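You operate a simulated robot arm through the tools that you are given. There is no shell and no other tool.

Carry out the task below with a simulated robot arm. There is one attempt and no reset: what you move stays moved.

JOB
Seat the black framed lens in the short rail's holder and focus the screen to a crisp bar.
Fine: holder at the 8 cm mark, rail lamp on for it and off afterwards, other lenses and the shutter left alone. Set down upright: what you pick out.

Only the result counts: the job must be done as asked and must still hold three seconds after the hand-in. Knocking over, shifting, dropping, spilling or breaking anything else fails it.

ROBOT AND FRAMES
A 6-joint arm with a two-finger gripper, fixed in place. Base frame: the origin is at the foot of the arm, x ahead of it, y to its left, z up. Units: mm, rad, N and s.
Its first joint turns from -2.897 to 2.897 rad. Payload 3.43 kg.
The TCP is the grasp point between the finger pads, 20 mm short of the fingertips. In the tool frame z runs along the fingers and y along their closing line. The gripper opens to 190 mm. The gripper's body begins 248 mm behind the TCP.
Orientation is that of the tool frame in the base frame, as a unit quaternion [w, x, y, z]. With the fingers straight down and closing along the base's y, the tool's x points along the base's -x, its y along +y and its z along -z.

CONTROLS
- The arm moves only by the tool jog_arm. Its argument "moves" is a list of rows, each an object (a shift or turn left out is 0, a gripper value left out holds the last) with "xyz": the shift along the tool's x, y, z in units of 25 mm (1.0 is 25 mm), a list of three; "dr": the turn, a rotation vector about the tool's x, y, z in units of 6 degrees (1.0 is 6 degrees), a list of three; "jaw": the closure, from 0 (fully open) to 1 (shut). In form: [{"xyz": [x, y, z], "dr": [wx, wy, wz], "jaw": jaw}, ...]. A call has 1 to 20 rows; each row shifts and turns the commanded pose from where the row before left it, along the tool's axes as they then stand. A call with a number of a shift or a turn outside -1 to 1 is refused whole. A row lasts 0.2 s, in which the tool goes at most 50 mm and 0.15 rad; a call with a longer step from one row to the next is refused whole, and so is a gripper value outside its range. A pose out of reach is approached as far as the arm can. The call stops where the force on the tool passes 90 N (or 10 N more than at its start, if that is more) or the arm is blocked; 0.2 s more then pass. Each finger travels about 153 mm/s and halts on what it meets, pressing with about 30 N; the grip force reading is that of the motor and also rises with nothing between the fingers. The clock runs only during rows and for 0.2 s after the last one: add rows that do not move to give the fingers time. The reply holds the time, the measured pose of the TCP, the force on the tool along the base axes, the opening and the grip force, in the units named above and with some noise, with the torque about the TCP (base axes, N m) and any sound that the robot's microphone picked up.
- Cameras (640 x 400 px; columns grow to the right, rows downward): "scene" is fixed at [220.9, -503, 1542.2]; the picture's right is [-0.74, 0.68, 0.00], its down [0.56, 0.61, -0.56] and it looks along [-0.38, -0.41, -0.83] (base axes); focal length 327 px, centre (320, 200). "wrist" rides on the gripper at [70, -8, -288] in the tool frame; the picture's right is [0.12, 0.99, 0.00], its down [-0.96, 0.11, -0.25] and it looks along [-0.25, 0.03, 0.97] (tool axes); focal length 261 px, centre (320, 200).
- get_image(camera): a new picture of that camera. No time passes.
- raise_lower(by): slides the trunk up (or, below 0, down) by that many mm; the arm rides with it, the base frame stays. It gives what a move gives, with no picture.
- locate(camera, pixels): there is no depth. For up to 12 entries [column, row, z] of the newest picture of that camera ("zoom" is the newest enlarged one), the place [x, y] in the base frame at which the ray of that pixel passes the height z, good to about 2 mm. No time passes.
- close_up(camera, box): a new picture of the part [left, top, right, bottom] of that camera's present view, enlarged. No time passes.
- job_done(): hands the job in; it is judged then, once.

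Open the gripper and draw the arm clear of the work before you hand the job in, unless the task says otherwise.

The tools are called after ">>>" as name(argument=value, ...) on one line, values as JSON. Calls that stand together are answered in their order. jog_arm: Moves the arm, as the interface text tells. Its arguments: {"type":"object","properties":{"moves":{"type":"array","items":{"type":"object","properties":{"xyz":{"type":"array","items":{"type":"number"}},"dr":{"type":"array","items":{"type":"number"}},"jaw":{"type":"number"}}}}},"required":["moves"]} The other tools are called the same way: raise_lower (by) slides the trunk up or down; get_image (camera) takes a picture; locate (camera, pixels) gives the place at which the rays of pixels pass given heights; close_up (camera, box) takes an enlarged picture of a part of a camera's view; job_done () hands the job in.

At the start:

```text
time: 0.0
eef_pos: [-131.2, -725.3, 1203.2]
tcp_rot: [0.0, 0.0, 1.0, 0.0]
contact_force: [0.0, -0.2, 0.5]
wrist_torque: [-0.03, 0.02, 0.03]
finger_gap: 190.0
gripper_force: 0.0
trunk travel left (down, up): [-325.0, 115.0]
```

scene: 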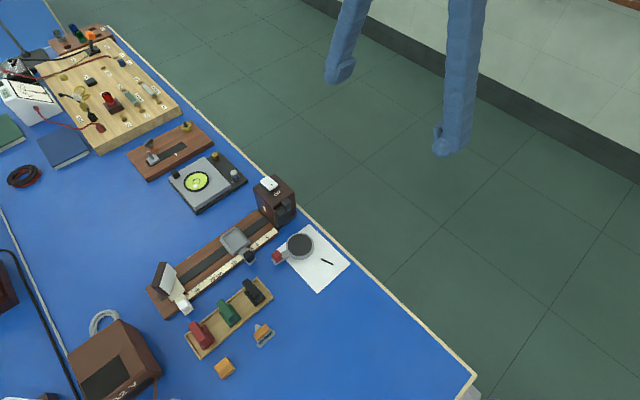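
wrist: 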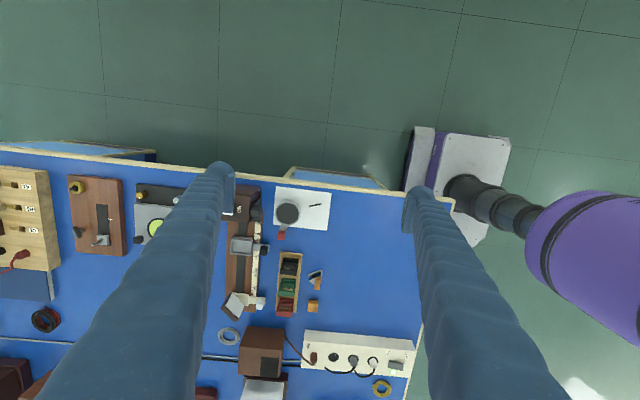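

The scene shows the short rail around (220,255) with a lamp block at (275,200) and a screen at (170,285), and a lens tray at (230,320). I'll take enlarged views of these.

>>> close_up(camera="scene", box=[140, 160, 300, 260])

>>> close_up(camera="scene", box=[140, 230, 300, 330])

>>> close_up(camera="scene", box=[160, 260, 320, 390])

>>> close_up(camera="wrist", box=[200, 170, 360, 330])

>>> close_up(camera="scene", box=[0, 0, 240, 200])

>>> close_up(camera="wrist", box=[200, 300, 440, 400])

```text
4.00 times, centred on (220, 210) of scene
```

zoom: 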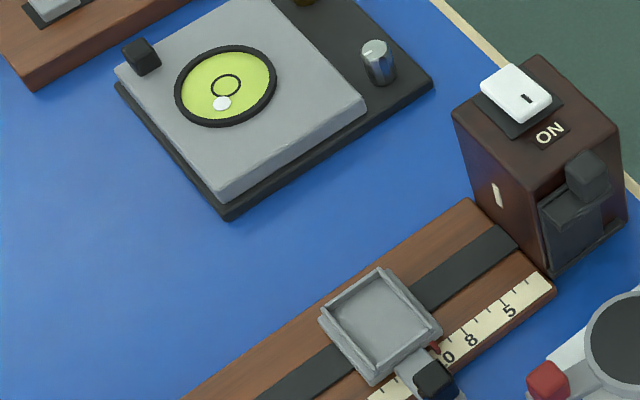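

```text
4.00 times, centred on (220, 280) of scene
```

zoom: 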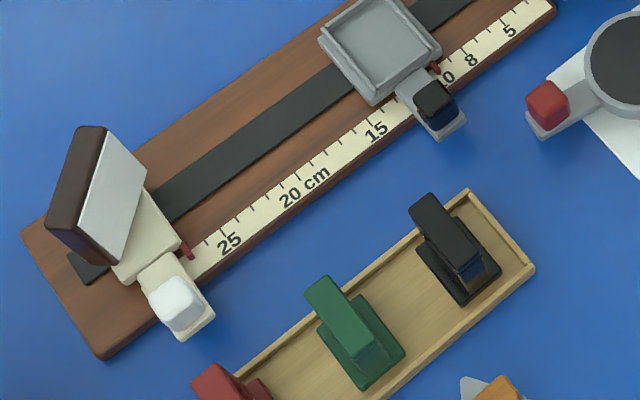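

```text
3.08 times, centred on (240, 325) of scene
```

zoom: 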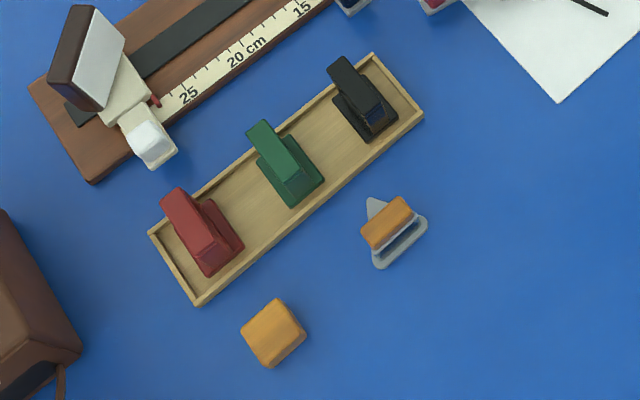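

```text
2.50 times, centred on (280, 250) of wrist
```

zoom: 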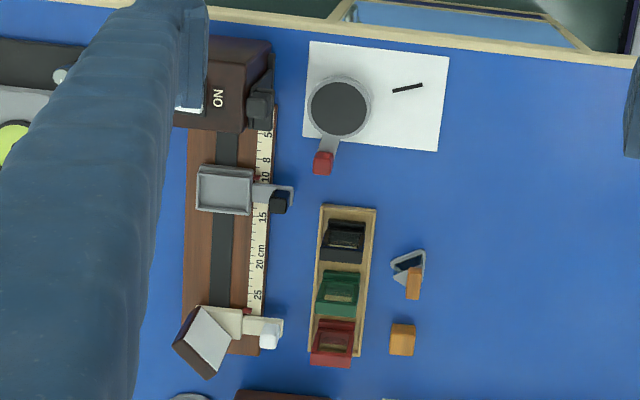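

```text
2.00 times, centred on (120, 100) of scene
```

zoom: 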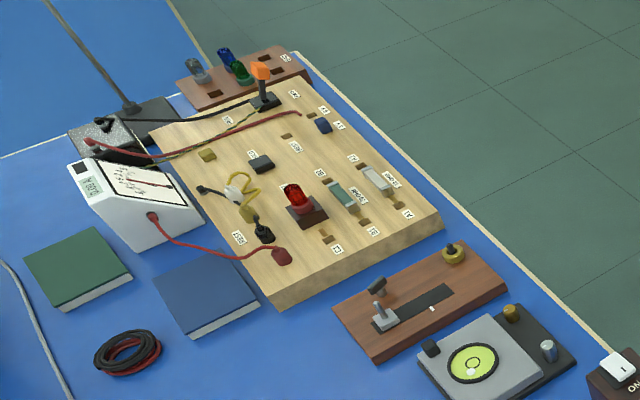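

```text
2.67 times, centred on (320, 350) of wrist
```

zoom: 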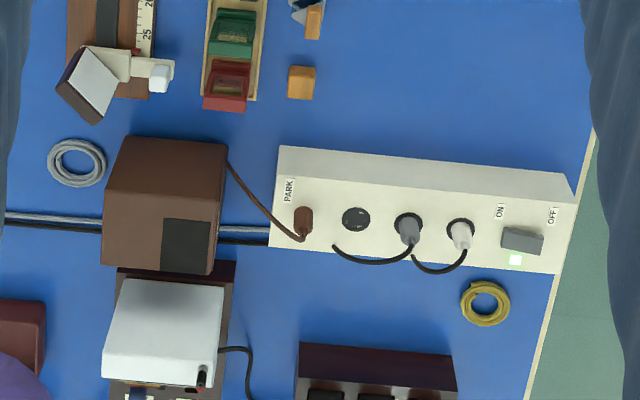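

I'll calibrate the bench height: the scale's 5 mark at about (267,238) and the 25 mark at about (197,291) are 200 mm apart, so I locate both at several heights.

>>> locate(camera="scene", pixels=[[267.5, 238, 700], [197, 290.75, 700], [267.5, 238, 800], [197, 290.75, 800], [267.5, 238, 600], [197, 290.75, 600], [476, 374, 700], [476, 374, 800], [476, 374, 600]])

>>> locate(camera="wrist", pixels=[[267, 224, 700], [263.5, 288, 700], [267, 224, 800], [263.5, 288, 800], [267, 224, 600], [263.5, 288, 600], [453, 204, 700], [453, 204, 800], [453, 204, 600]])

```text
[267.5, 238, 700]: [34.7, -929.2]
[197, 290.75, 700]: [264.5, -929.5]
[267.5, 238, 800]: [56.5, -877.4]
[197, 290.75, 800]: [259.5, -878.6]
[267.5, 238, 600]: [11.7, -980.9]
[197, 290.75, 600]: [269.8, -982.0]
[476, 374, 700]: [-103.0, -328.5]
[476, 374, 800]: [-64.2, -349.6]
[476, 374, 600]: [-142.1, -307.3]
```

```text
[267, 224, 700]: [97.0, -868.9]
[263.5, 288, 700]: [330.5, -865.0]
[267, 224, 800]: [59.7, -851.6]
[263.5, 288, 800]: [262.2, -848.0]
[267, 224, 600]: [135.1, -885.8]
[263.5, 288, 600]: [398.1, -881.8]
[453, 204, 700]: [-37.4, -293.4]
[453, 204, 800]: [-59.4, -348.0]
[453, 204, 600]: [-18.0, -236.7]
```

The bench scale sits near z≈800, with the rail running along x at y≈-880 to -930. I'll move the arm over the rail at a safe height for a closer wrist view.

>>> jog_arm(moves=[{"xyz": [-1, -0.6, 0.5]}, {"xyz": [-1, -0.6, 0.5]}, {"xyz": [-1, -0.6, 0.5]}, {"xyz": [-1, -0.6, 0.5]}, {"xyz": [-1, -0.6, 0.5]}, {"xyz": [-1, -0.6, 0.5]}, {"xyz": [-1, -0.6, 0.5]}, {"xyz": [-1, -0.6, 0.5]}, {}, {}])

>>> get_image(camera="wrist")

>>> get_image(camera="scene")

```text
time: 2.2
eef_pos: [68.7, -848.2, 1104.9]
tcp_rot: [-0.001, 0.0, 1.0, 0.0]
contact_force: [-0.8, 0.2, 0.0]
wrist_torque: [-0.01, 0.03, 0.01]
finger_gap: 190.0
gripper_force: 0.2
trunk travel left (down, up): [-325.0, 115.0]
```

```text
taken
```

wrist: 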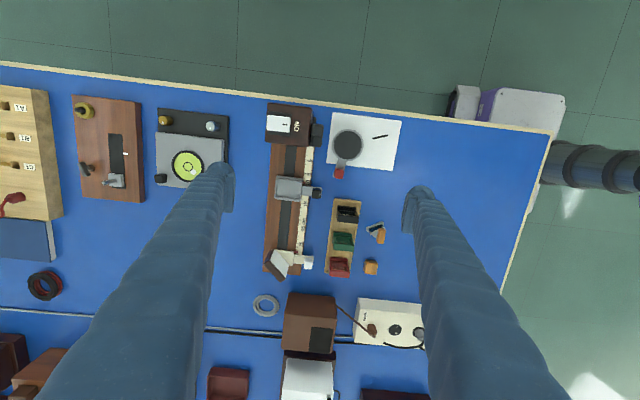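

```text
taken
```

scene: 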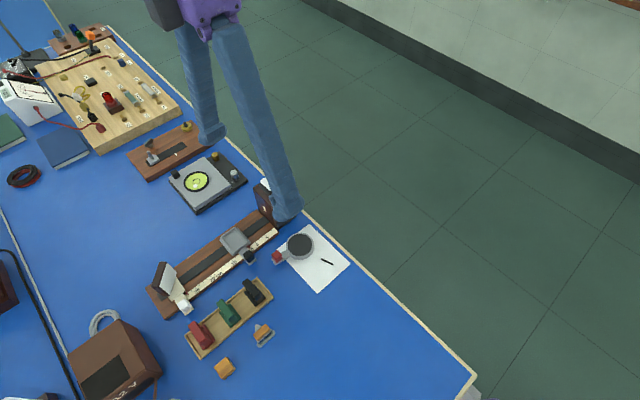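

The rail now sits at columns 260-325, rows 100-285 in the wrist view, between the fingers. I'll enlarge this.

>>> close_up(camera="wrist", box=[240, 95, 400, 195])

>>> close_up(camera="wrist", box=[240, 190, 400, 290])

>>> locate(camera="wrist", pixels=[[550, 132, 770], [550, 132, 780], [550, 132, 790], [550, 132, 800]])

>>> locate(camera="scene", pixels=[[476, 374, 770], [476, 374, 780], [476, 374, 790], [476, 374, 800]])

```text
4.00 times, centred on (320, 145) of wrist
```

zoom: 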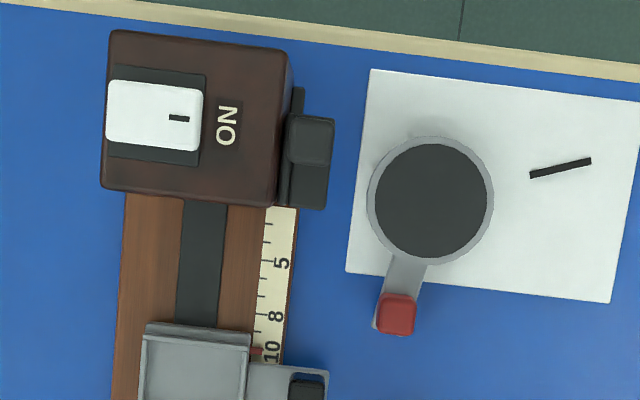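

```text
4.00 times, centred on (320, 240) of wrist
```

zoom: 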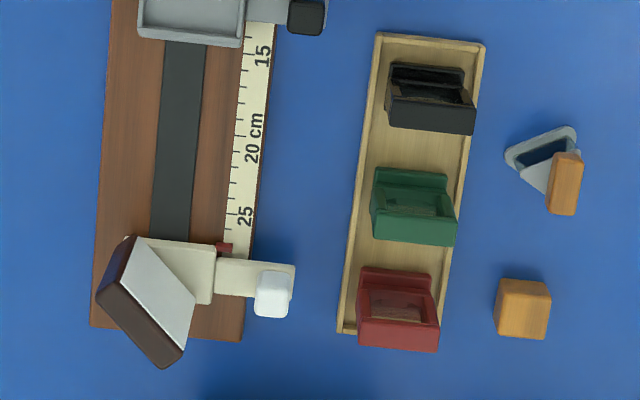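

```text
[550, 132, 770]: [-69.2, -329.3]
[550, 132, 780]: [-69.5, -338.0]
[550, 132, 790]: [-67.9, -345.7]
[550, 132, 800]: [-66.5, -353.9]
```

```text
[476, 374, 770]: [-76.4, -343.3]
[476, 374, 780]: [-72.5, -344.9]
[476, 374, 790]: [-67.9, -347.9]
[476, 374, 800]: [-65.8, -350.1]
```

The lenses stand upright in the tray (black at about (348,213)), and the holder pointer reads about 10.2. I'll go lower, to about z=960, to see the heights and shapes better.

>>> jog_arm(moves=[{"xyz": [-0.4, 0.38, 1]}, {"xyz": [-0.4, 0.38, 1]}, {"xyz": [-0.4, 0.38, 1]}, {"xyz": [-0.4, 0.38, 1]}, {"xyz": [-0.4, 0.38, 1]}, {"xyz": [0, 0, 0.8]}, {}, {}])

>>> get_image(camera="wrist")

>>> close_up(camera="wrist", box=[310, 130, 390, 180])

>>> close_up(camera="scene", box=[225, 265, 289, 305])

```text
time: 4.0
eef_pos: [119.0, -799.4, 958.4]
tcp_rot: [0.0, 0.0, 1.0, -0.001]
contact_force: [0.5, -0.1, 0.7]
wrist_torque: [-0.03, 0.03, 0.02]
finger_gap: 190.1
gripper_force: 0.1
trunk travel left (down, up): [-325.0, 115.0]
```

```text
taken
```

wrist: 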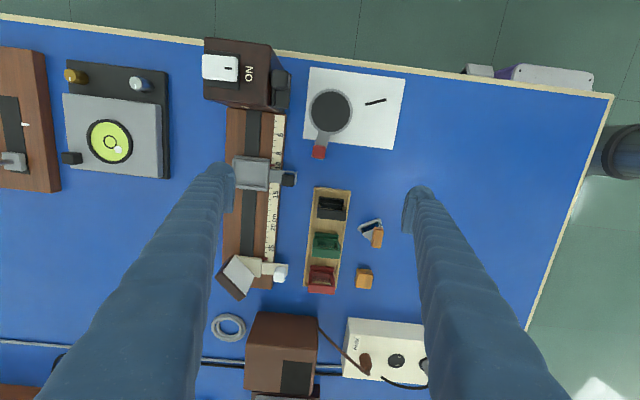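

```text
8.00 times, centred on (350, 155) of wrist
```

zoom: 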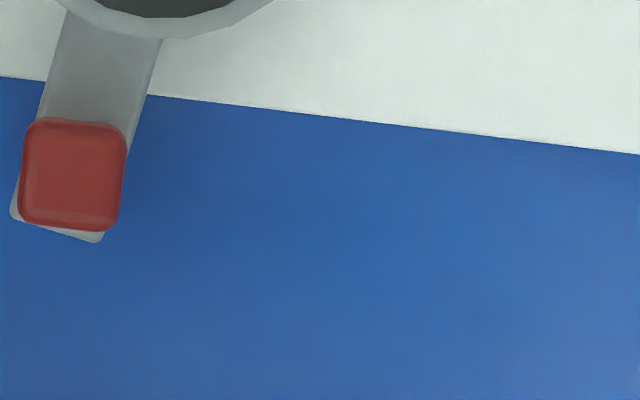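

```text
10.00 times, centred on (257, 285) of scene
```

zoom: 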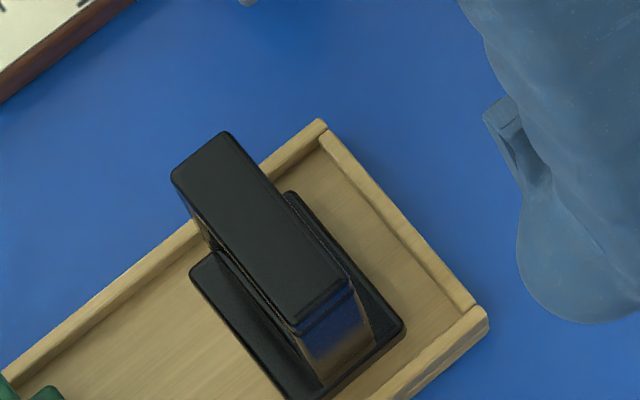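

The lens is a base plate with an upright frame about mid-plate. Next I enlarge the tray in the wrist view (black lens near (332,208)), and the holder and lamp.

>>> close_up(camera="wrist", box=[292, 180, 372, 230])

>>> close_up(camera="wrist", box=[220, 140, 300, 190])

>>> close_up(camera="wrist", box=[210, 240, 306, 300])

>>> close_up(camera="scene", box=[220, 210, 284, 270])

>>> close_up(camera="scene", box=[140, 255, 204, 320])

>>> close_up(camera="wrist", box=[196, 30, 300, 120])

```text
8.00 times, centred on (332, 205) of wrist
```

zoom: 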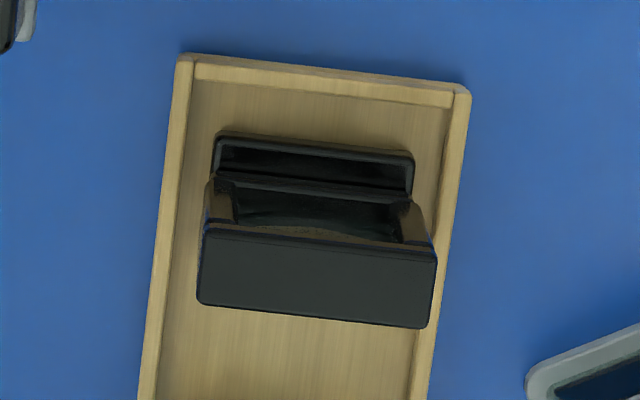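

```text
8.00 times, centred on (260, 165) of wrist
```

zoom: 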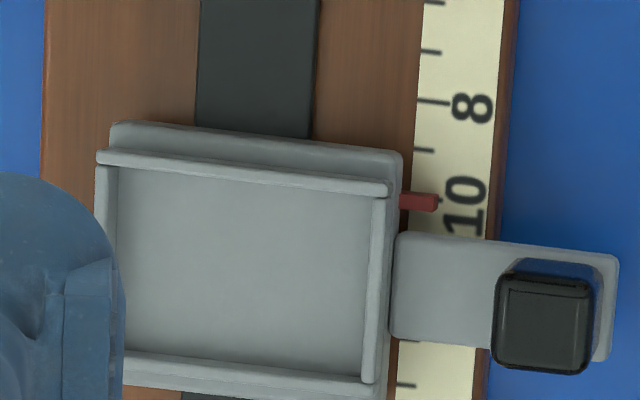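

```text
6.67 times, centred on (258, 270) of wrist
```

zoom: 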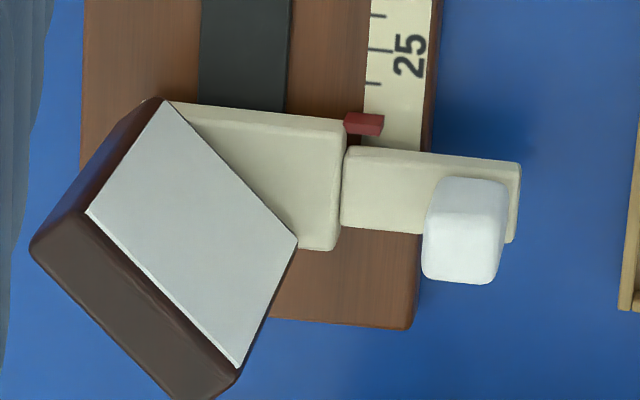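

```text
6.67 times, centred on (252, 240) of scene
```

zoom: 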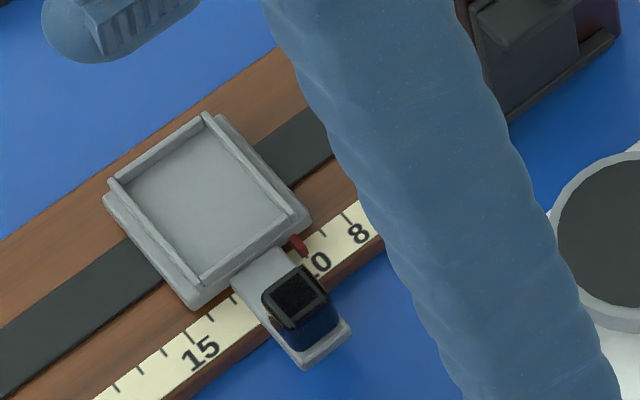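

```text
6.15 times, centred on (172, 288) of scene
```

zoom: 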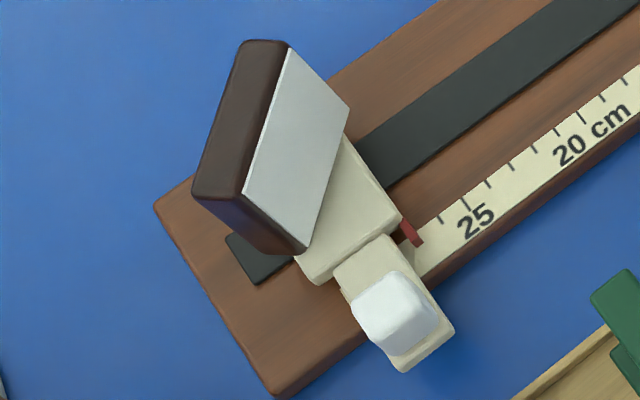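

```text
4.44 times, centred on (248, 75) of wrist
```

zoom: 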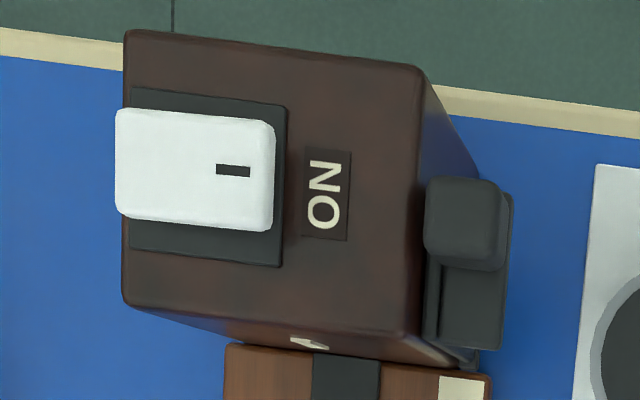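

I'll triangulate the lamp-box top, rocker ends, lens top and knobs from both cameras to get heights.

>>> locate(camera="scene", pixels=[[273.75, 208, 860], [273.75, 208, 900], [253.75, 187.5, 860], [253.75, 187.5, 900], [295, 191.25, 860], [295, 191.25, 900]])

>>> locate(camera="wrist", pixels=[[267.1, 104.9, 860], [267.1, 104.9, 900], [204.1, 98.2, 860], [204.1, 98.2, 900], [270, 44.6, 860], [270, 44.6, 900]])

```text
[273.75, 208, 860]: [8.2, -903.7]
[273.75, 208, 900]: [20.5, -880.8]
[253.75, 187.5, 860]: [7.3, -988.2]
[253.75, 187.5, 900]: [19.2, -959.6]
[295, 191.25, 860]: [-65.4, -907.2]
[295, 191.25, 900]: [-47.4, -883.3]
```

```text
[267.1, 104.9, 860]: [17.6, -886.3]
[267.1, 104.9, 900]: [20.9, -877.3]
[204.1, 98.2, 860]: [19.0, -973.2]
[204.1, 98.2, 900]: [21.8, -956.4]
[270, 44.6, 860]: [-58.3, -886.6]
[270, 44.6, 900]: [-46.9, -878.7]
```

>>> locate(camera="scene", pixels=[[247.2, 278.2, 860], [247.2, 278.2, 900], [260.7, 293.5, 860], [260.7, 293.5, 900], [254.5, 298.2, 860], [254.5, 298.2, 900], [242.2, 283, 860], [242.2, 283, 900]])

>>> locate(camera="wrist", pixels=[[317.6, 207.75, 860], [317.6, 207.75, 900], [346.6, 212.25, 860], [346.6, 212.25, 900], [345.1, 221, 860], [345.1, 221, 900], [316.6, 217.9, 860], [316.6, 217.9, 900]])

```text
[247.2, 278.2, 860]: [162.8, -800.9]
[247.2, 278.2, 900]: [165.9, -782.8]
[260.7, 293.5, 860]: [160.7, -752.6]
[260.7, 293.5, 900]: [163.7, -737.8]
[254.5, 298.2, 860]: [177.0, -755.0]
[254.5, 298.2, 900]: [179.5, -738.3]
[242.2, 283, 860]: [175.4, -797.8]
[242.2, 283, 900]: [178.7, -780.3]
```

```text
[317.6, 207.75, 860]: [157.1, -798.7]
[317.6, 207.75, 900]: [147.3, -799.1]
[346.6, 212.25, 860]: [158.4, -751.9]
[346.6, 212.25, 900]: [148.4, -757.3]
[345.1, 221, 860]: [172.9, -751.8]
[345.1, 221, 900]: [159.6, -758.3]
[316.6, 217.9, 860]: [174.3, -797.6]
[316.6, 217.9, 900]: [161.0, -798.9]
```

Lens top is near z≈855, centred about (167,-775), 46 mm wide in y and 14 mm thick in x. Now the rocker's corners and the holder's knob.

>>> locate(camera="scene", pixels=[[260, 181.25, 900], [260, 181.25, 930], [267.5, 175.75, 900], [267.5, 175.75, 930], [278, 185, 900], [278, 185, 930], [270, 190.5, 900], [270, 190.5, 930]])

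>>> locate(camera="wrist", pixels=[[202.5, 78.4, 900], [202.5, 78.4, 930], [202.5, 54.3, 900], [202.5, 54.3, 930], [237.2, 57.45, 900], [237.2, 57.45, 930], [236.75, 81.75, 900], [236.75, 81.75, 930]])

```text
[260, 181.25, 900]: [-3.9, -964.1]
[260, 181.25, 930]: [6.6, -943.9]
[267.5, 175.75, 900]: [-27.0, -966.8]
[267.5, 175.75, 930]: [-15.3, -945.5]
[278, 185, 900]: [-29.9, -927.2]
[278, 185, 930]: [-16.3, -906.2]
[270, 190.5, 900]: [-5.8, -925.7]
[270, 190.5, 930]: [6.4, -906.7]
```

```text
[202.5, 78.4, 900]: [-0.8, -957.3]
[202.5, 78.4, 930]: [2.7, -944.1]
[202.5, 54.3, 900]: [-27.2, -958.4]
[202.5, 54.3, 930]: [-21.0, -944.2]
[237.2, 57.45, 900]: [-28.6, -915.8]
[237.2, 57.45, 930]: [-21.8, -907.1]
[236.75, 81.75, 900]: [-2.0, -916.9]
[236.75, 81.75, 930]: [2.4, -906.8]
```

The rocker top lies around z≈925, spanning x -25..3 and y -946..-908. I take a sharper close-up of it before pressing.

>>> close_up(camera="wrist", box=[196, 40, 260, 80])

>>> close_up(camera="scene", box=[240, 160, 304, 220])

```text
10.00 times, centred on (228, 60) of wrist
```

zoom: 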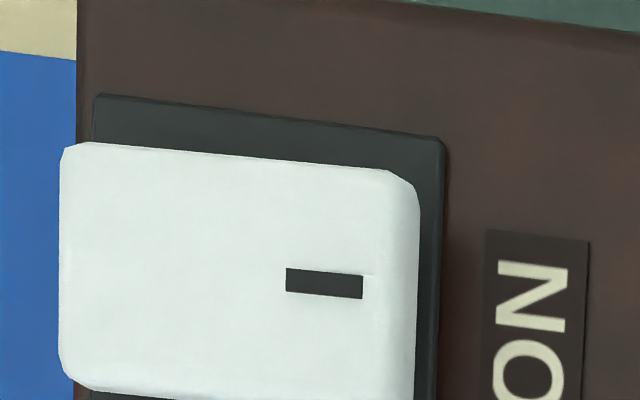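

```text
6.67 times, centred on (272, 190) of scene
```

zoom: 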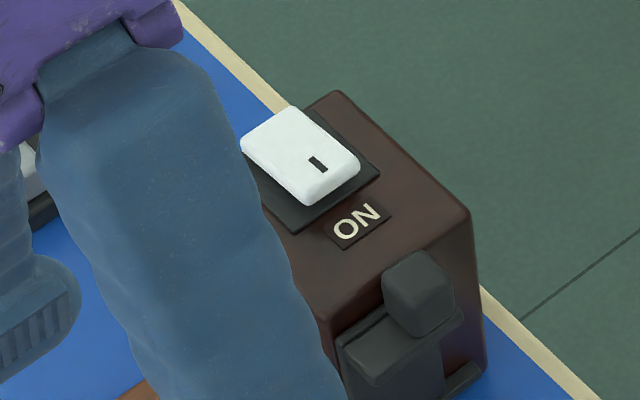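

The rocker's marked end faces "ON" (+y). I'll close the fingers, rise, and move over the +y end of the rocker at about (-11,-906).

>>> jog_arm(moves=[{"xyz": [0, 0, -1], "jaw": 1}, {"xyz": [0, 0, -0.7]}, {"xyz": [0.9, -0.71, 0]}, {"xyz": [0.9, -0.71, 0]}, {"xyz": [0.9, -0.71, 0]}, {"xyz": [0.9, -0.71, 0]}, {"xyz": [0.9, -0.71, 0]}, {"xyz": [0.7, -0.71, 0]}, {}, {}])

>>> get_image(camera="wrist")

>>> close_up(camera="scene", box=[220, 140, 316, 240])

```text
time: 6.2
eef_pos: [-9.8, -903.2, 1001.6]
tcp_rot: [0.0, 0.001, 1.0, -0.001]
contact_force: [0.0, -0.2, 0.2]
wrist_torque: [0.0, -0.03, 0.01]
finger_gap: 0.0
gripper_force: 30.2
trunk travel left (down, up): [-325.0, 115.0]
```

```text
taken
```

wrist: 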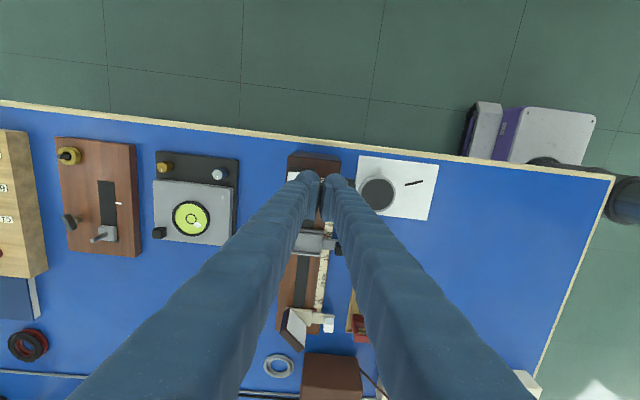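

```text
4.00 times, centred on (268, 190) of scene
```

zoom: 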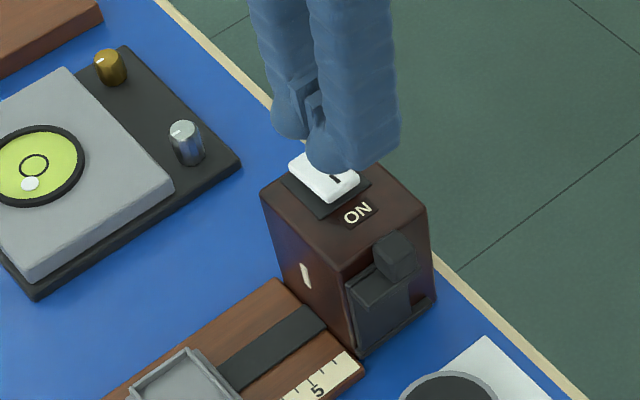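

Closed fingers hover near the rocker's +y end. I shift about 6 mm toward -y, and descend to just above contact.

>>> jog_arm(moves=[{"xyz": [0, -0.25, 1]}, {"xyz": [0, 0, 1]}, {}, {}])

>>> close_up(camera="scene", box=[240, 160, 304, 220])

>>> close_up(camera="wrist", box=[270, 130, 366, 190])

```text
time: 7.2
eef_pos: [-12.9, -909.4, 951.2]
tcp_rot: [0.0, 0.0, 1.0, 0.0]
contact_force: [-0.5, -0.2, -0.4]
wrist_torque: [-0.02, 0.01, 0.02]
finger_gap: 0.0
gripper_force: 30.2
trunk travel left (down, up): [-325.0, 115.0]
```

```text
6.67 times, centred on (272, 190) of scene
```

zoom: 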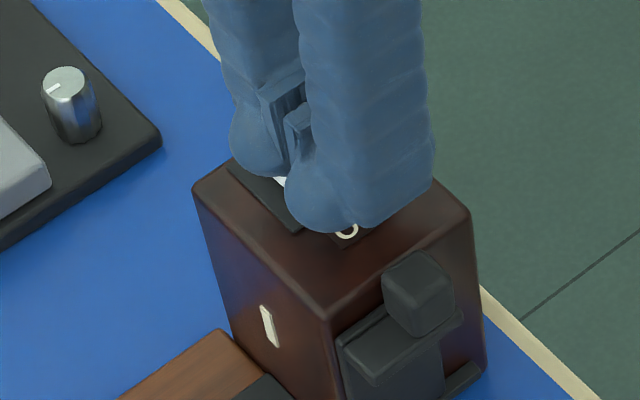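

```text
6.67 times, centred on (318, 160) of wrist
```

zoom: 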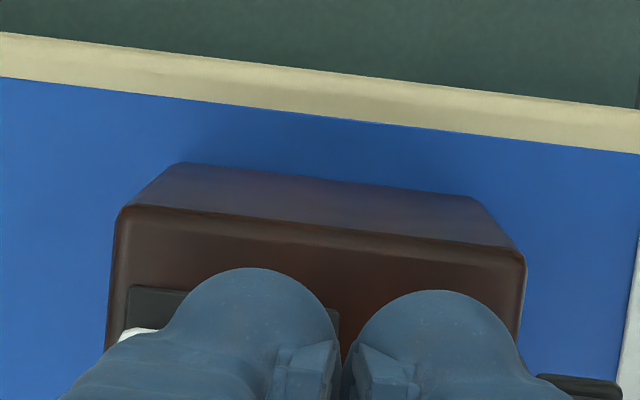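

The finger bodies look about 30 mm thick with rounded ends (centres about ±16 mm), so I shift +7 mm in y so the -y finger lands on the rocker's +y half, then descend gently.

>>> jog_arm(moves=[{"xyz": [0, 0.28, 0]}, {"xyz": [0, 0, 0.1]}, {"xyz": [0, 0, 0.1]}, {}])

>>> jog_arm(moves=[{"xyz": [0, 0, 0.1]}, {"xyz": [0, 0, 0.1]}, {}])

>>> close_up(camera="scene", box=[240, 160, 304, 220])

```text
time: 8.2
eef_pos: [-13.2, -904.0, 946.0]
tcp_rot: [0.0, 0.0, 1.0, 0.0]
contact_force: [-0.1, -0.2, 0.4]
wrist_torque: [-0.02, -0.01, -0.02]
finger_gap: 0.0
gripper_force: 29.9
trunk travel left (down, up): [-325.0, 115.0]
```

```text
time: 9.0
eef_pos: [-11.6, -905.3, 941.3]
tcp_rot: [0.0, 0.001, 1.0, 0.0]
contact_force: [-0.2, 1.0, 2.7]
wrist_torque: [-0.01, -0.03, 0.0]
finger_gap: 0.0
gripper_force: 30.5
trunk travel left (down, up): [-325.0, 115.0]
```

```text
6.67 times, centred on (272, 190) of scene
```

zoom: 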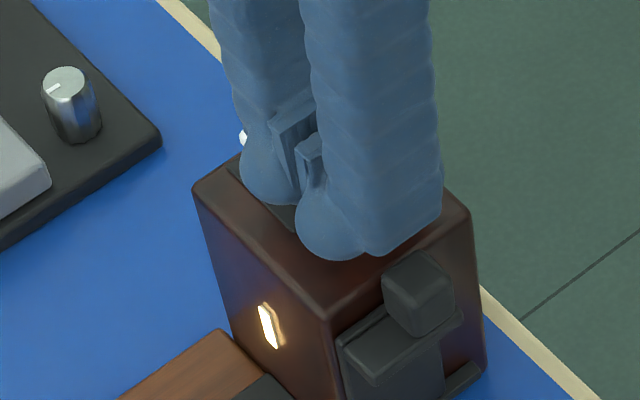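

The slit at (268,325 in zoom) now glows: the lamp is on. I lift off straight up and check it stays on.

>>> jog_arm(moves=[{"xyz": [0, 0, -1]}, {"xyz": [0, 0, -1]}, {"xyz": [0, 0, -1]}, {}])

>>> close_up(camera="scene", box=[240, 160, 304, 220])

>>> close_up(camera="scene", box=[140, 255, 204, 320])

```text
time: 10.0
eef_pos: [-12.3, -901.5, 1016.4]
tcp_rot: [0.0, 0.0, 1.0, 0.001]
contact_force: [-1.2, 0.3, 0.9]
wrist_torque: [-0.03, -0.02, -0.01]
finger_gap: 0.2
gripper_force: 30.1
trunk travel left (down, up): [-325.0, 115.0]
```

```text
6.67 times, centred on (272, 190) of scene
```

zoom: 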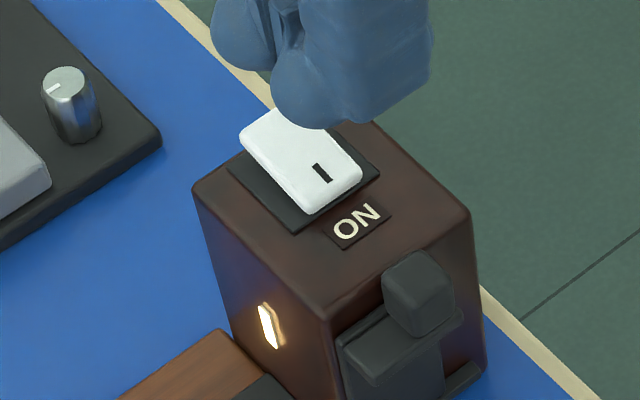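

```text
6.15 times, centred on (172, 288) of scene
```

zoom: 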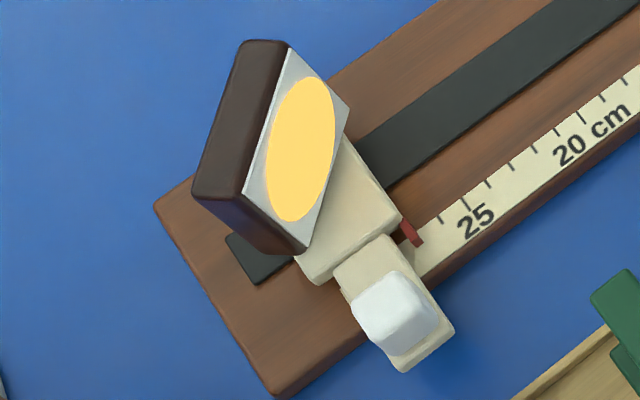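

The lamp stays on and an out-of-focus disc shows on the screen. Next, the holder: I locate its black knob (scene about (248.5,253.8)) at candidate heights while turning the tool 90° so the jaws close along x.

>>> locate(camera="scene", pixels=[[248.55, 253.8, 820], [248.55, 253.8, 840], [248.55, 253.8, 860], [173, 294, 830], [173, 294, 850]])

>>> jog_arm(moves=[{"xyz": [-0.5, 0.5, -0.2], "dr": [0, 0, 1], "jaw": 0.6}, {"dr": [0, 0, 1]}, {"dr": [0, 0, 1]}, {"dr": [0, 0, 1]}, {"dr": [0, 0, 1]}, {"dr": [0, 0, 1]}, {"dr": [0, 0, 1]}, {"dr": [0, 0, 1]}, {"dr": [0, 0, 1]}, {"dr": [0, 0, 1]}, {"dr": [0, 0, 1]}, {"dr": [0, 0, 1]}, {"dr": [0, 0, 1]}, {"dr": [0, 0, 1]}, {"dr": [0, 0, 1]}, {}, {}])

```text
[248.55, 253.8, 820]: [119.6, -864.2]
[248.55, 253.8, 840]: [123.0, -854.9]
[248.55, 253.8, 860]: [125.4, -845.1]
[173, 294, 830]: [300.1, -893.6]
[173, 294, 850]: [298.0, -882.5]
```

```text
time: 13.6
eef_pos: [3.3, -890.7, 1020.2]
tcp_rot: [0.0, 0.708, 0.706, 0.0]
contact_force: [-0.7, 0.4, 0.3]
wrist_torque: [0.03, 0.0, 0.0]
finger_gap: 76.1
gripper_force: 0.1
trunk travel left (down, up): [-325.0, 115.0]
```

The tool is turned: tool x is now base +y and tool y is base +x. I move above the knob at (122,-855) and descend to z≈960 for a look.

>>> jog_arm(moves=[{"xyz": [0.3, 0.95, 0]}, {"xyz": [0.3, 0.95, 0]}, {"xyz": [0.3, 0.95, 0]}, {"xyz": [0.3, 0.95, 0]}, {"xyz": [0.23, 0.96, 0]}, {"xyz": [0, 0, 0.8]}, {"xyz": [0, 0, 0.8]}, {"xyz": [0, 0, 0.8]}, {}, {}])

>>> get_image(camera="wrist")

>>> get_image(camera="scene")

```text
time: 15.8
eef_pos: [120.5, -858.1, 962.8]
tcp_rot: [0.0, 0.707, 0.707, 0.001]
contact_force: [0.0, 0.4, 0.0]
wrist_torque: [-0.01, 0.03, 0.02]
finger_gap: 75.8
gripper_force: 0.0
trunk travel left (down, up): [-325.0, 115.0]
```

```text
taken
```

wrist: 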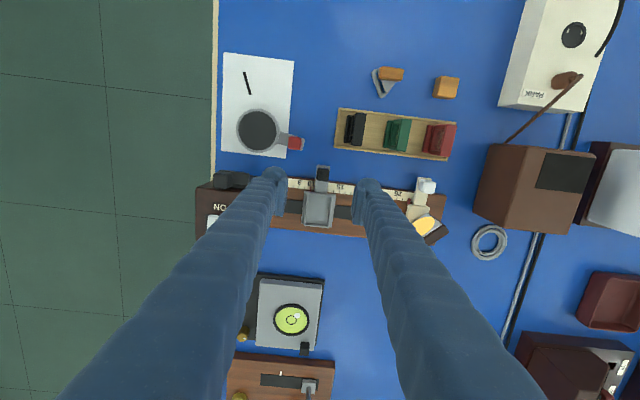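

```text
taken
```

scene: 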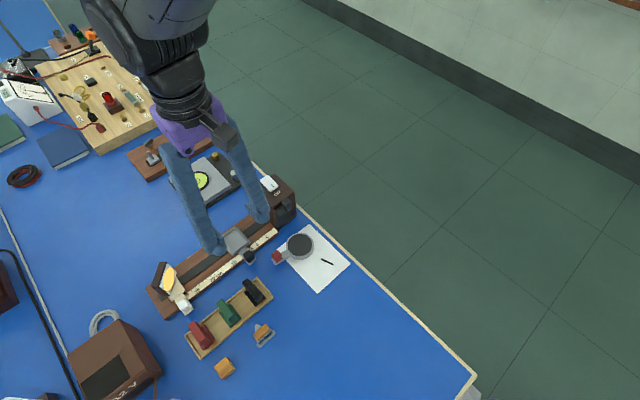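

The wrist view now shows the holder (320,208) and knob (322,173) between the fingers. I zoom in to measure the knob and pointer.

>>> close_up(camera="wrist", box=[280, 160, 360, 230])

>>> close_up(camera="wrist", box=[380, 165, 460, 250])

>>> close_up(camera="scene", box=[220, 210, 284, 270])

```text
5.71 times, centred on (320, 195) of wrist
```

zoom: 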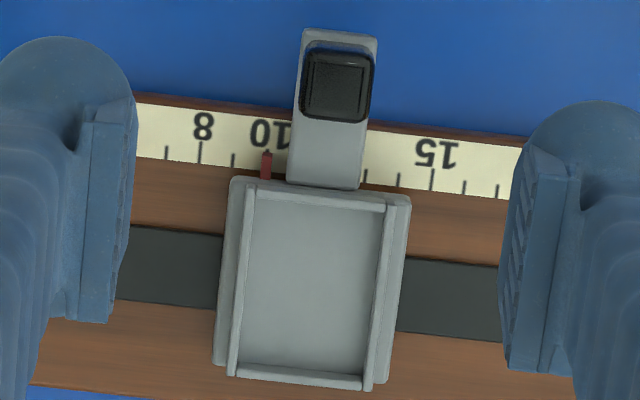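

```text
4.71 times, centred on (420, 208) of wrist
```

zoom: 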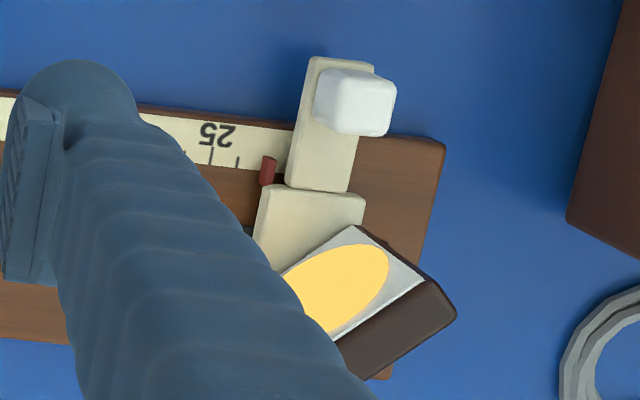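

```text
6.67 times, centred on (252, 240) of scene
```

zoom: 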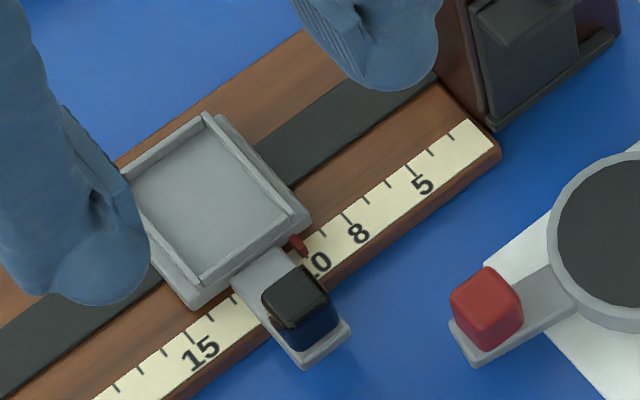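

The holder pointer sits at about 10.0 (8 tick at zoom x≈201, spacing ≈32). I triangulate the knob top, screen knob and red pointer.

>>> locate(camera="wrist", pixels=[[323.2, 175.4, 820], [323.2, 175.4, 840], [323.2, 175.4, 860], [428.1, 186.5, 820], [428.1, 186.5, 840], [428.1, 186.5, 860], [310.5, 189.2, 805], [299.2, 187.5, 805]])

>>> locate(camera="scene", pixels=[[248.55, 253.8, 850], [248.55, 253.8, 830], [184, 302.5, 830], [184, 302.5, 850], [184, 302.5, 870]])

>>> close_up(camera="scene", box=[140, 255, 204, 320])

```text
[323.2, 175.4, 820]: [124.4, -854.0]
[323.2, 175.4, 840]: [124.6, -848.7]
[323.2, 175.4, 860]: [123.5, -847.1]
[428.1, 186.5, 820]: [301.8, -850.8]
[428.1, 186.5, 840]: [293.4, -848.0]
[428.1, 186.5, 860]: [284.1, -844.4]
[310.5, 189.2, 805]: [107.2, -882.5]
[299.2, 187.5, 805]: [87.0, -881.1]
```

```text
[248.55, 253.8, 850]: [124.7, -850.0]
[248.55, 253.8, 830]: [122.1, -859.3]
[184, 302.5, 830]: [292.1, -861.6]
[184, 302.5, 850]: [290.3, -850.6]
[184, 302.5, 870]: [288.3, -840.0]
```

```text
6.15 times, centred on (172, 288) of scene
```

zoom: 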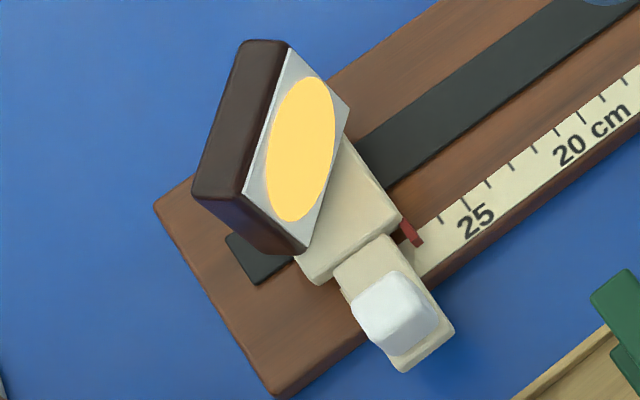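

Knob: about (124,-848), top z≈855. I check the clearance to the magnifier and its red handle before descending.

>>> locate(camera="wrist", pixels=[[289, 150, 820], [303, 151, 820], [303, 151, 800], [258, 153, 820], [240, 146, 820], [276, 146, 820], [335, 147, 800], [335, 109, 800], [454, 161, 800], [455, 121, 800]])

>>> close_up(camera="wrist", box=[220, 100, 316, 170])

```text
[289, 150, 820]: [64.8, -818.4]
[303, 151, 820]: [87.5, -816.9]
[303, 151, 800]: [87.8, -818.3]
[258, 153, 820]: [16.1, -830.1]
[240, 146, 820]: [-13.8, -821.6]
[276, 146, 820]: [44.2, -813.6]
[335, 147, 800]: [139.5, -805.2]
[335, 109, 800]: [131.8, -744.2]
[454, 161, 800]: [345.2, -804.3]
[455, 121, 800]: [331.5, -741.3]
```

```text
5.71 times, centred on (268, 135) of wrist
```

zoom: 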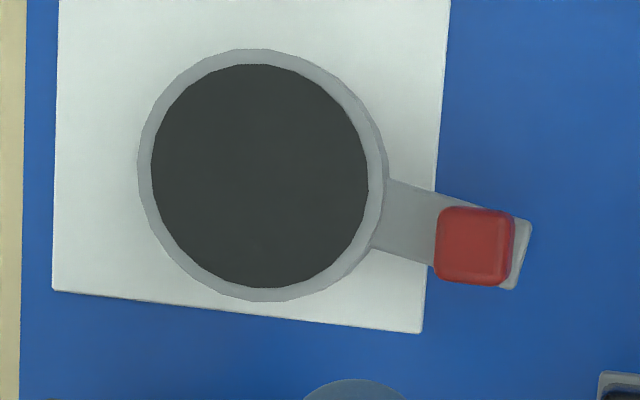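

Clearances look fine (magnifier block's edge y≈-818, finger edge will be ≈-828). I descend to z≈880 with a 50 mm opening, centred at (124,-849.5), and check.

>>> jog_arm(moves=[{"xyz": [0.34, 0.14, 0.8], "jaw": 0.74}, {"xyz": [0, 0, 0.9]}, {"xyz": [0, 0, 0.8]}, {"xyz": [0, 0, 0.8]}, {}, {}])

>>> close_up(camera="wrist", box=[270, 140, 370, 220])

>>> close_up(camera="scene", box=[220, 210, 284, 270])

```text
time: 17.2
eef_pos: [123.5, -847.7, 878.3]
tcp_rot: [0.0, 0.707, 0.707, 0.0]
contact_force: [0.4, 0.7, 0.5]
wrist_torque: [-0.03, -0.01, 0.0]
finger_gap: 49.4
gripper_force: 0.1
trunk travel left (down, up): [-325.0, 115.0]
```

```text
5.00 times, centred on (320, 180) of wrist
```

zoom: 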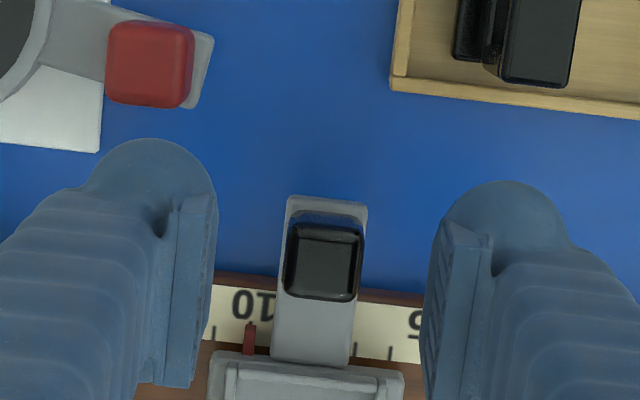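

```text
6.67 times, centred on (252, 240) of scene
```

zoom: 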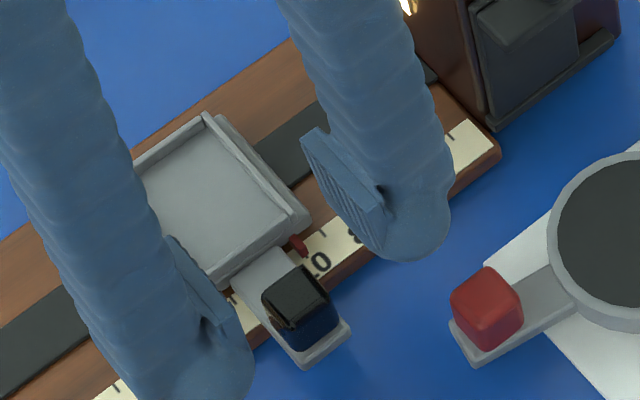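

Alignment looks good: knob at zoom x≈322 midway between pads. I descend to z≈852 and close the jaws on the knob.

>>> jog_arm(moves=[{"xyz": [-0.05, 0, 0.5]}, {"xyz": [0, 0, 0.55]}, {}, {}])

>>> jog_arm(moves=[{"jaw": 0.8}, {"jaw": 0.85}, {"jaw": 0.9}, {"jaw": 0.95}, {"jaw": 0.95}, {}])

>>> close_up(camera="wrist", box=[270, 140, 370, 220])

>>> close_up(camera="scene", box=[220, 210, 284, 270])

```text
time: 18.2
eef_pos: [123.1, -848.4, 853.0]
tcp_rot: [0.0, 0.708, 0.707, 0.0]
contact_force: [0.4, 0.2, 1.3]
wrist_torque: [0.0, 0.01, 0.0]
finger_gap: 49.4
gripper_force: 0.0
trunk travel left (down, up): [-325.0, 115.0]
```

```text
time: 19.6
eef_pos: [123.6, -849.1, 851.6]
tcp_rot: [0.0, 0.707, 0.707, 0.0]
contact_force: [1.8, 0.6, -1.1]
wrist_torque: [-0.01, -0.01, 0.01]
finger_gap: 18.9
gripper_force: 44.6
trunk travel left (down, up): [-325.0, 115.0]
```

```text
5.00 times, centred on (320, 180) of wrist
```

zoom: 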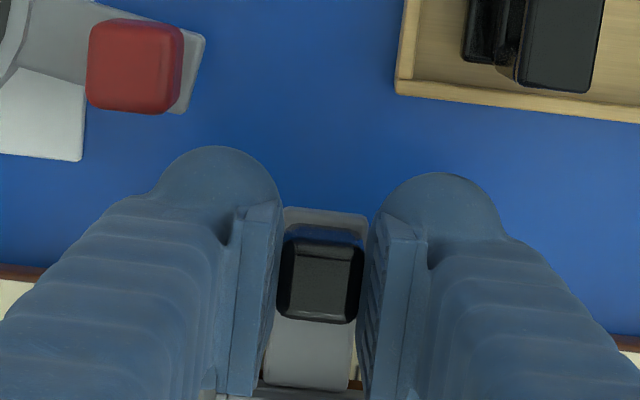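

```text
6.67 times, centred on (252, 240) of scene
```

zoom: 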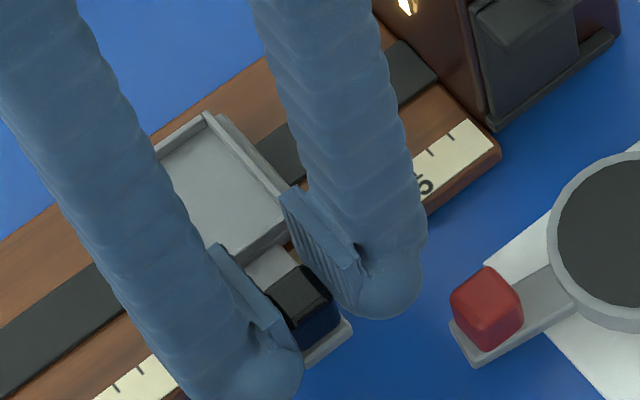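

The knob is gripped (gap 18.9 mm). I slide it 20 mm toward the lamp (tool -y) in small steps.

>>> jog_arm(moves=[{"xyz": [0, -0.2, 0]}, {"xyz": [0, -0.2, 0]}, {"xyz": [0, -0.2, 0]}, {"xyz": [0, -0.2, 0]}, {}, {}])

>>> get_image(camera="wrist")

>>> close_up(camera="scene", box=[220, 210, 284, 270])

```text
time: 21.0
eef_pos: [104.8, -849.0, 853.2]
tcp_rot: [0.001, 0.707, 0.707, 0.0]
contact_force: [-1.4, -8.2, -6.2]
wrist_torque: [-0.31, 0.03, 0.06]
finger_gap: 19.0
gripper_force: 45.4
trunk travel left (down, up): [-325.0, 115.0]
```

```text
taken
```

wrist: 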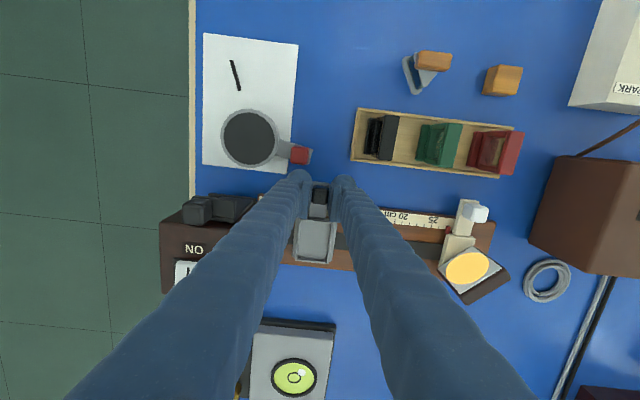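

```text
6.67 times, centred on (252, 240) of scene
```

zoom: 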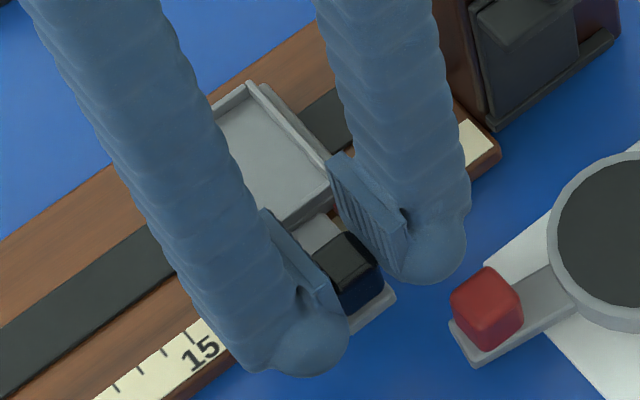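

The carriage moved. I open slightly and rise to read the pointer.

>>> jog_arm(moves=[{"jaw": 0.85}, {"jaw": 0.8}, {"xyz": [0, 0, -0.8]}, {"xyz": [0, 0, -1]}, {"xyz": [0, 0, -1], "jaw": 0.6}, {"xyz": [0, 0, -1]}, {}, {}])

>>> close_up(camera="wrist", box=[290, 170, 354, 210])

>>> close_up(camera="scene", box=[240, 210, 280, 260])

```text
time: 22.8
eef_pos: [106.7, -848.1, 945.8]
tcp_rot: [0.0, 0.707, 0.707, 0.0]
contact_force: [-0.3, -0.7, -0.2]
wrist_torque: [0.02, 0.01, 0.01]
finger_gap: 76.2
gripper_force: 0.0
trunk travel left (down, up): [-325.0, 115.0]
```

```text
10.00 times, centred on (322, 190) of wrist
```

zoom: 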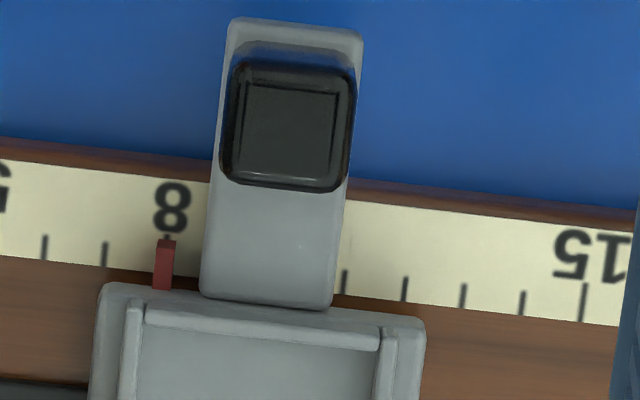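

```text
8.00 times, centred on (260, 235) of scene
```

zoom: 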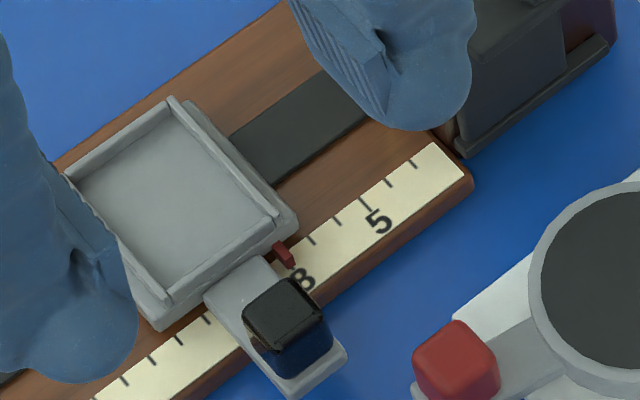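

The pointer sits on the 8 tick (ticks 7 at x=105 and 9 hidden, spacing 60; expected 8 at ≈165, pointer at ≈165). Now I move above the black lens at (167,-775), keeping the jaws closing along x.

>>> jog_arm(moves=[{"xyz": [0.73, 0.6, 0]}, {"xyz": [0.73, 0.6, 0]}, {"xyz": [0.73, 0.6, 0]}, {"xyz": [0.73, 0.6, 0]}, {}, {}])

>>> close_up(camera="wrist", box=[280, 140, 376, 200])

>>> get_image(camera="wrist")

>>> close_up(camera="scene", box=[220, 255, 284, 315])

```text
time: 24.2
eef_pos: [166.4, -774.8, 946.5]
tcp_rot: [0.0, 0.707, 0.707, 0.0]
contact_force: [0.5, -0.4, -0.3]
wrist_torque: [0.06, 0.02, 0.02]
finger_gap: 75.9
gripper_force: 0.0
trunk travel left (down, up): [-325.0, 115.0]
```

```text
6.67 times, centred on (328, 170) of wrist
```

zoom: 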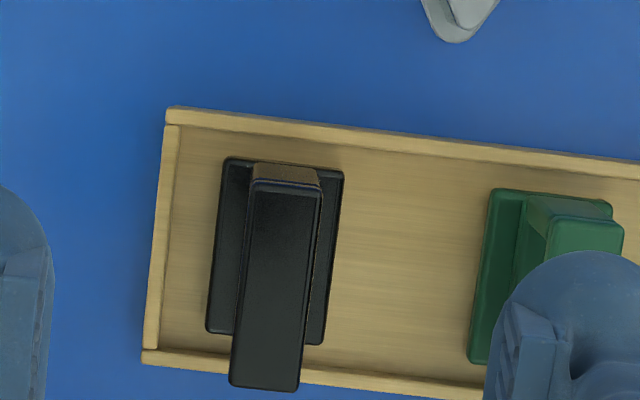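

```text
taken
```

wrist: 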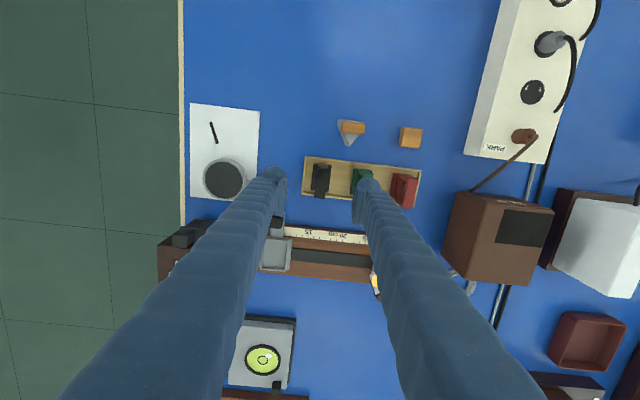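

```text
6.67 times, centred on (252, 285) of scene
```

zoom: 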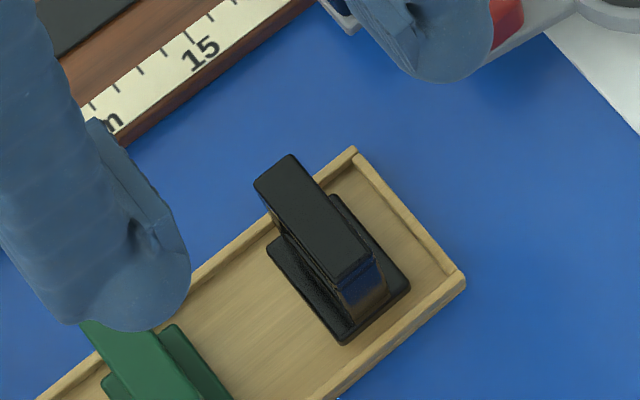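

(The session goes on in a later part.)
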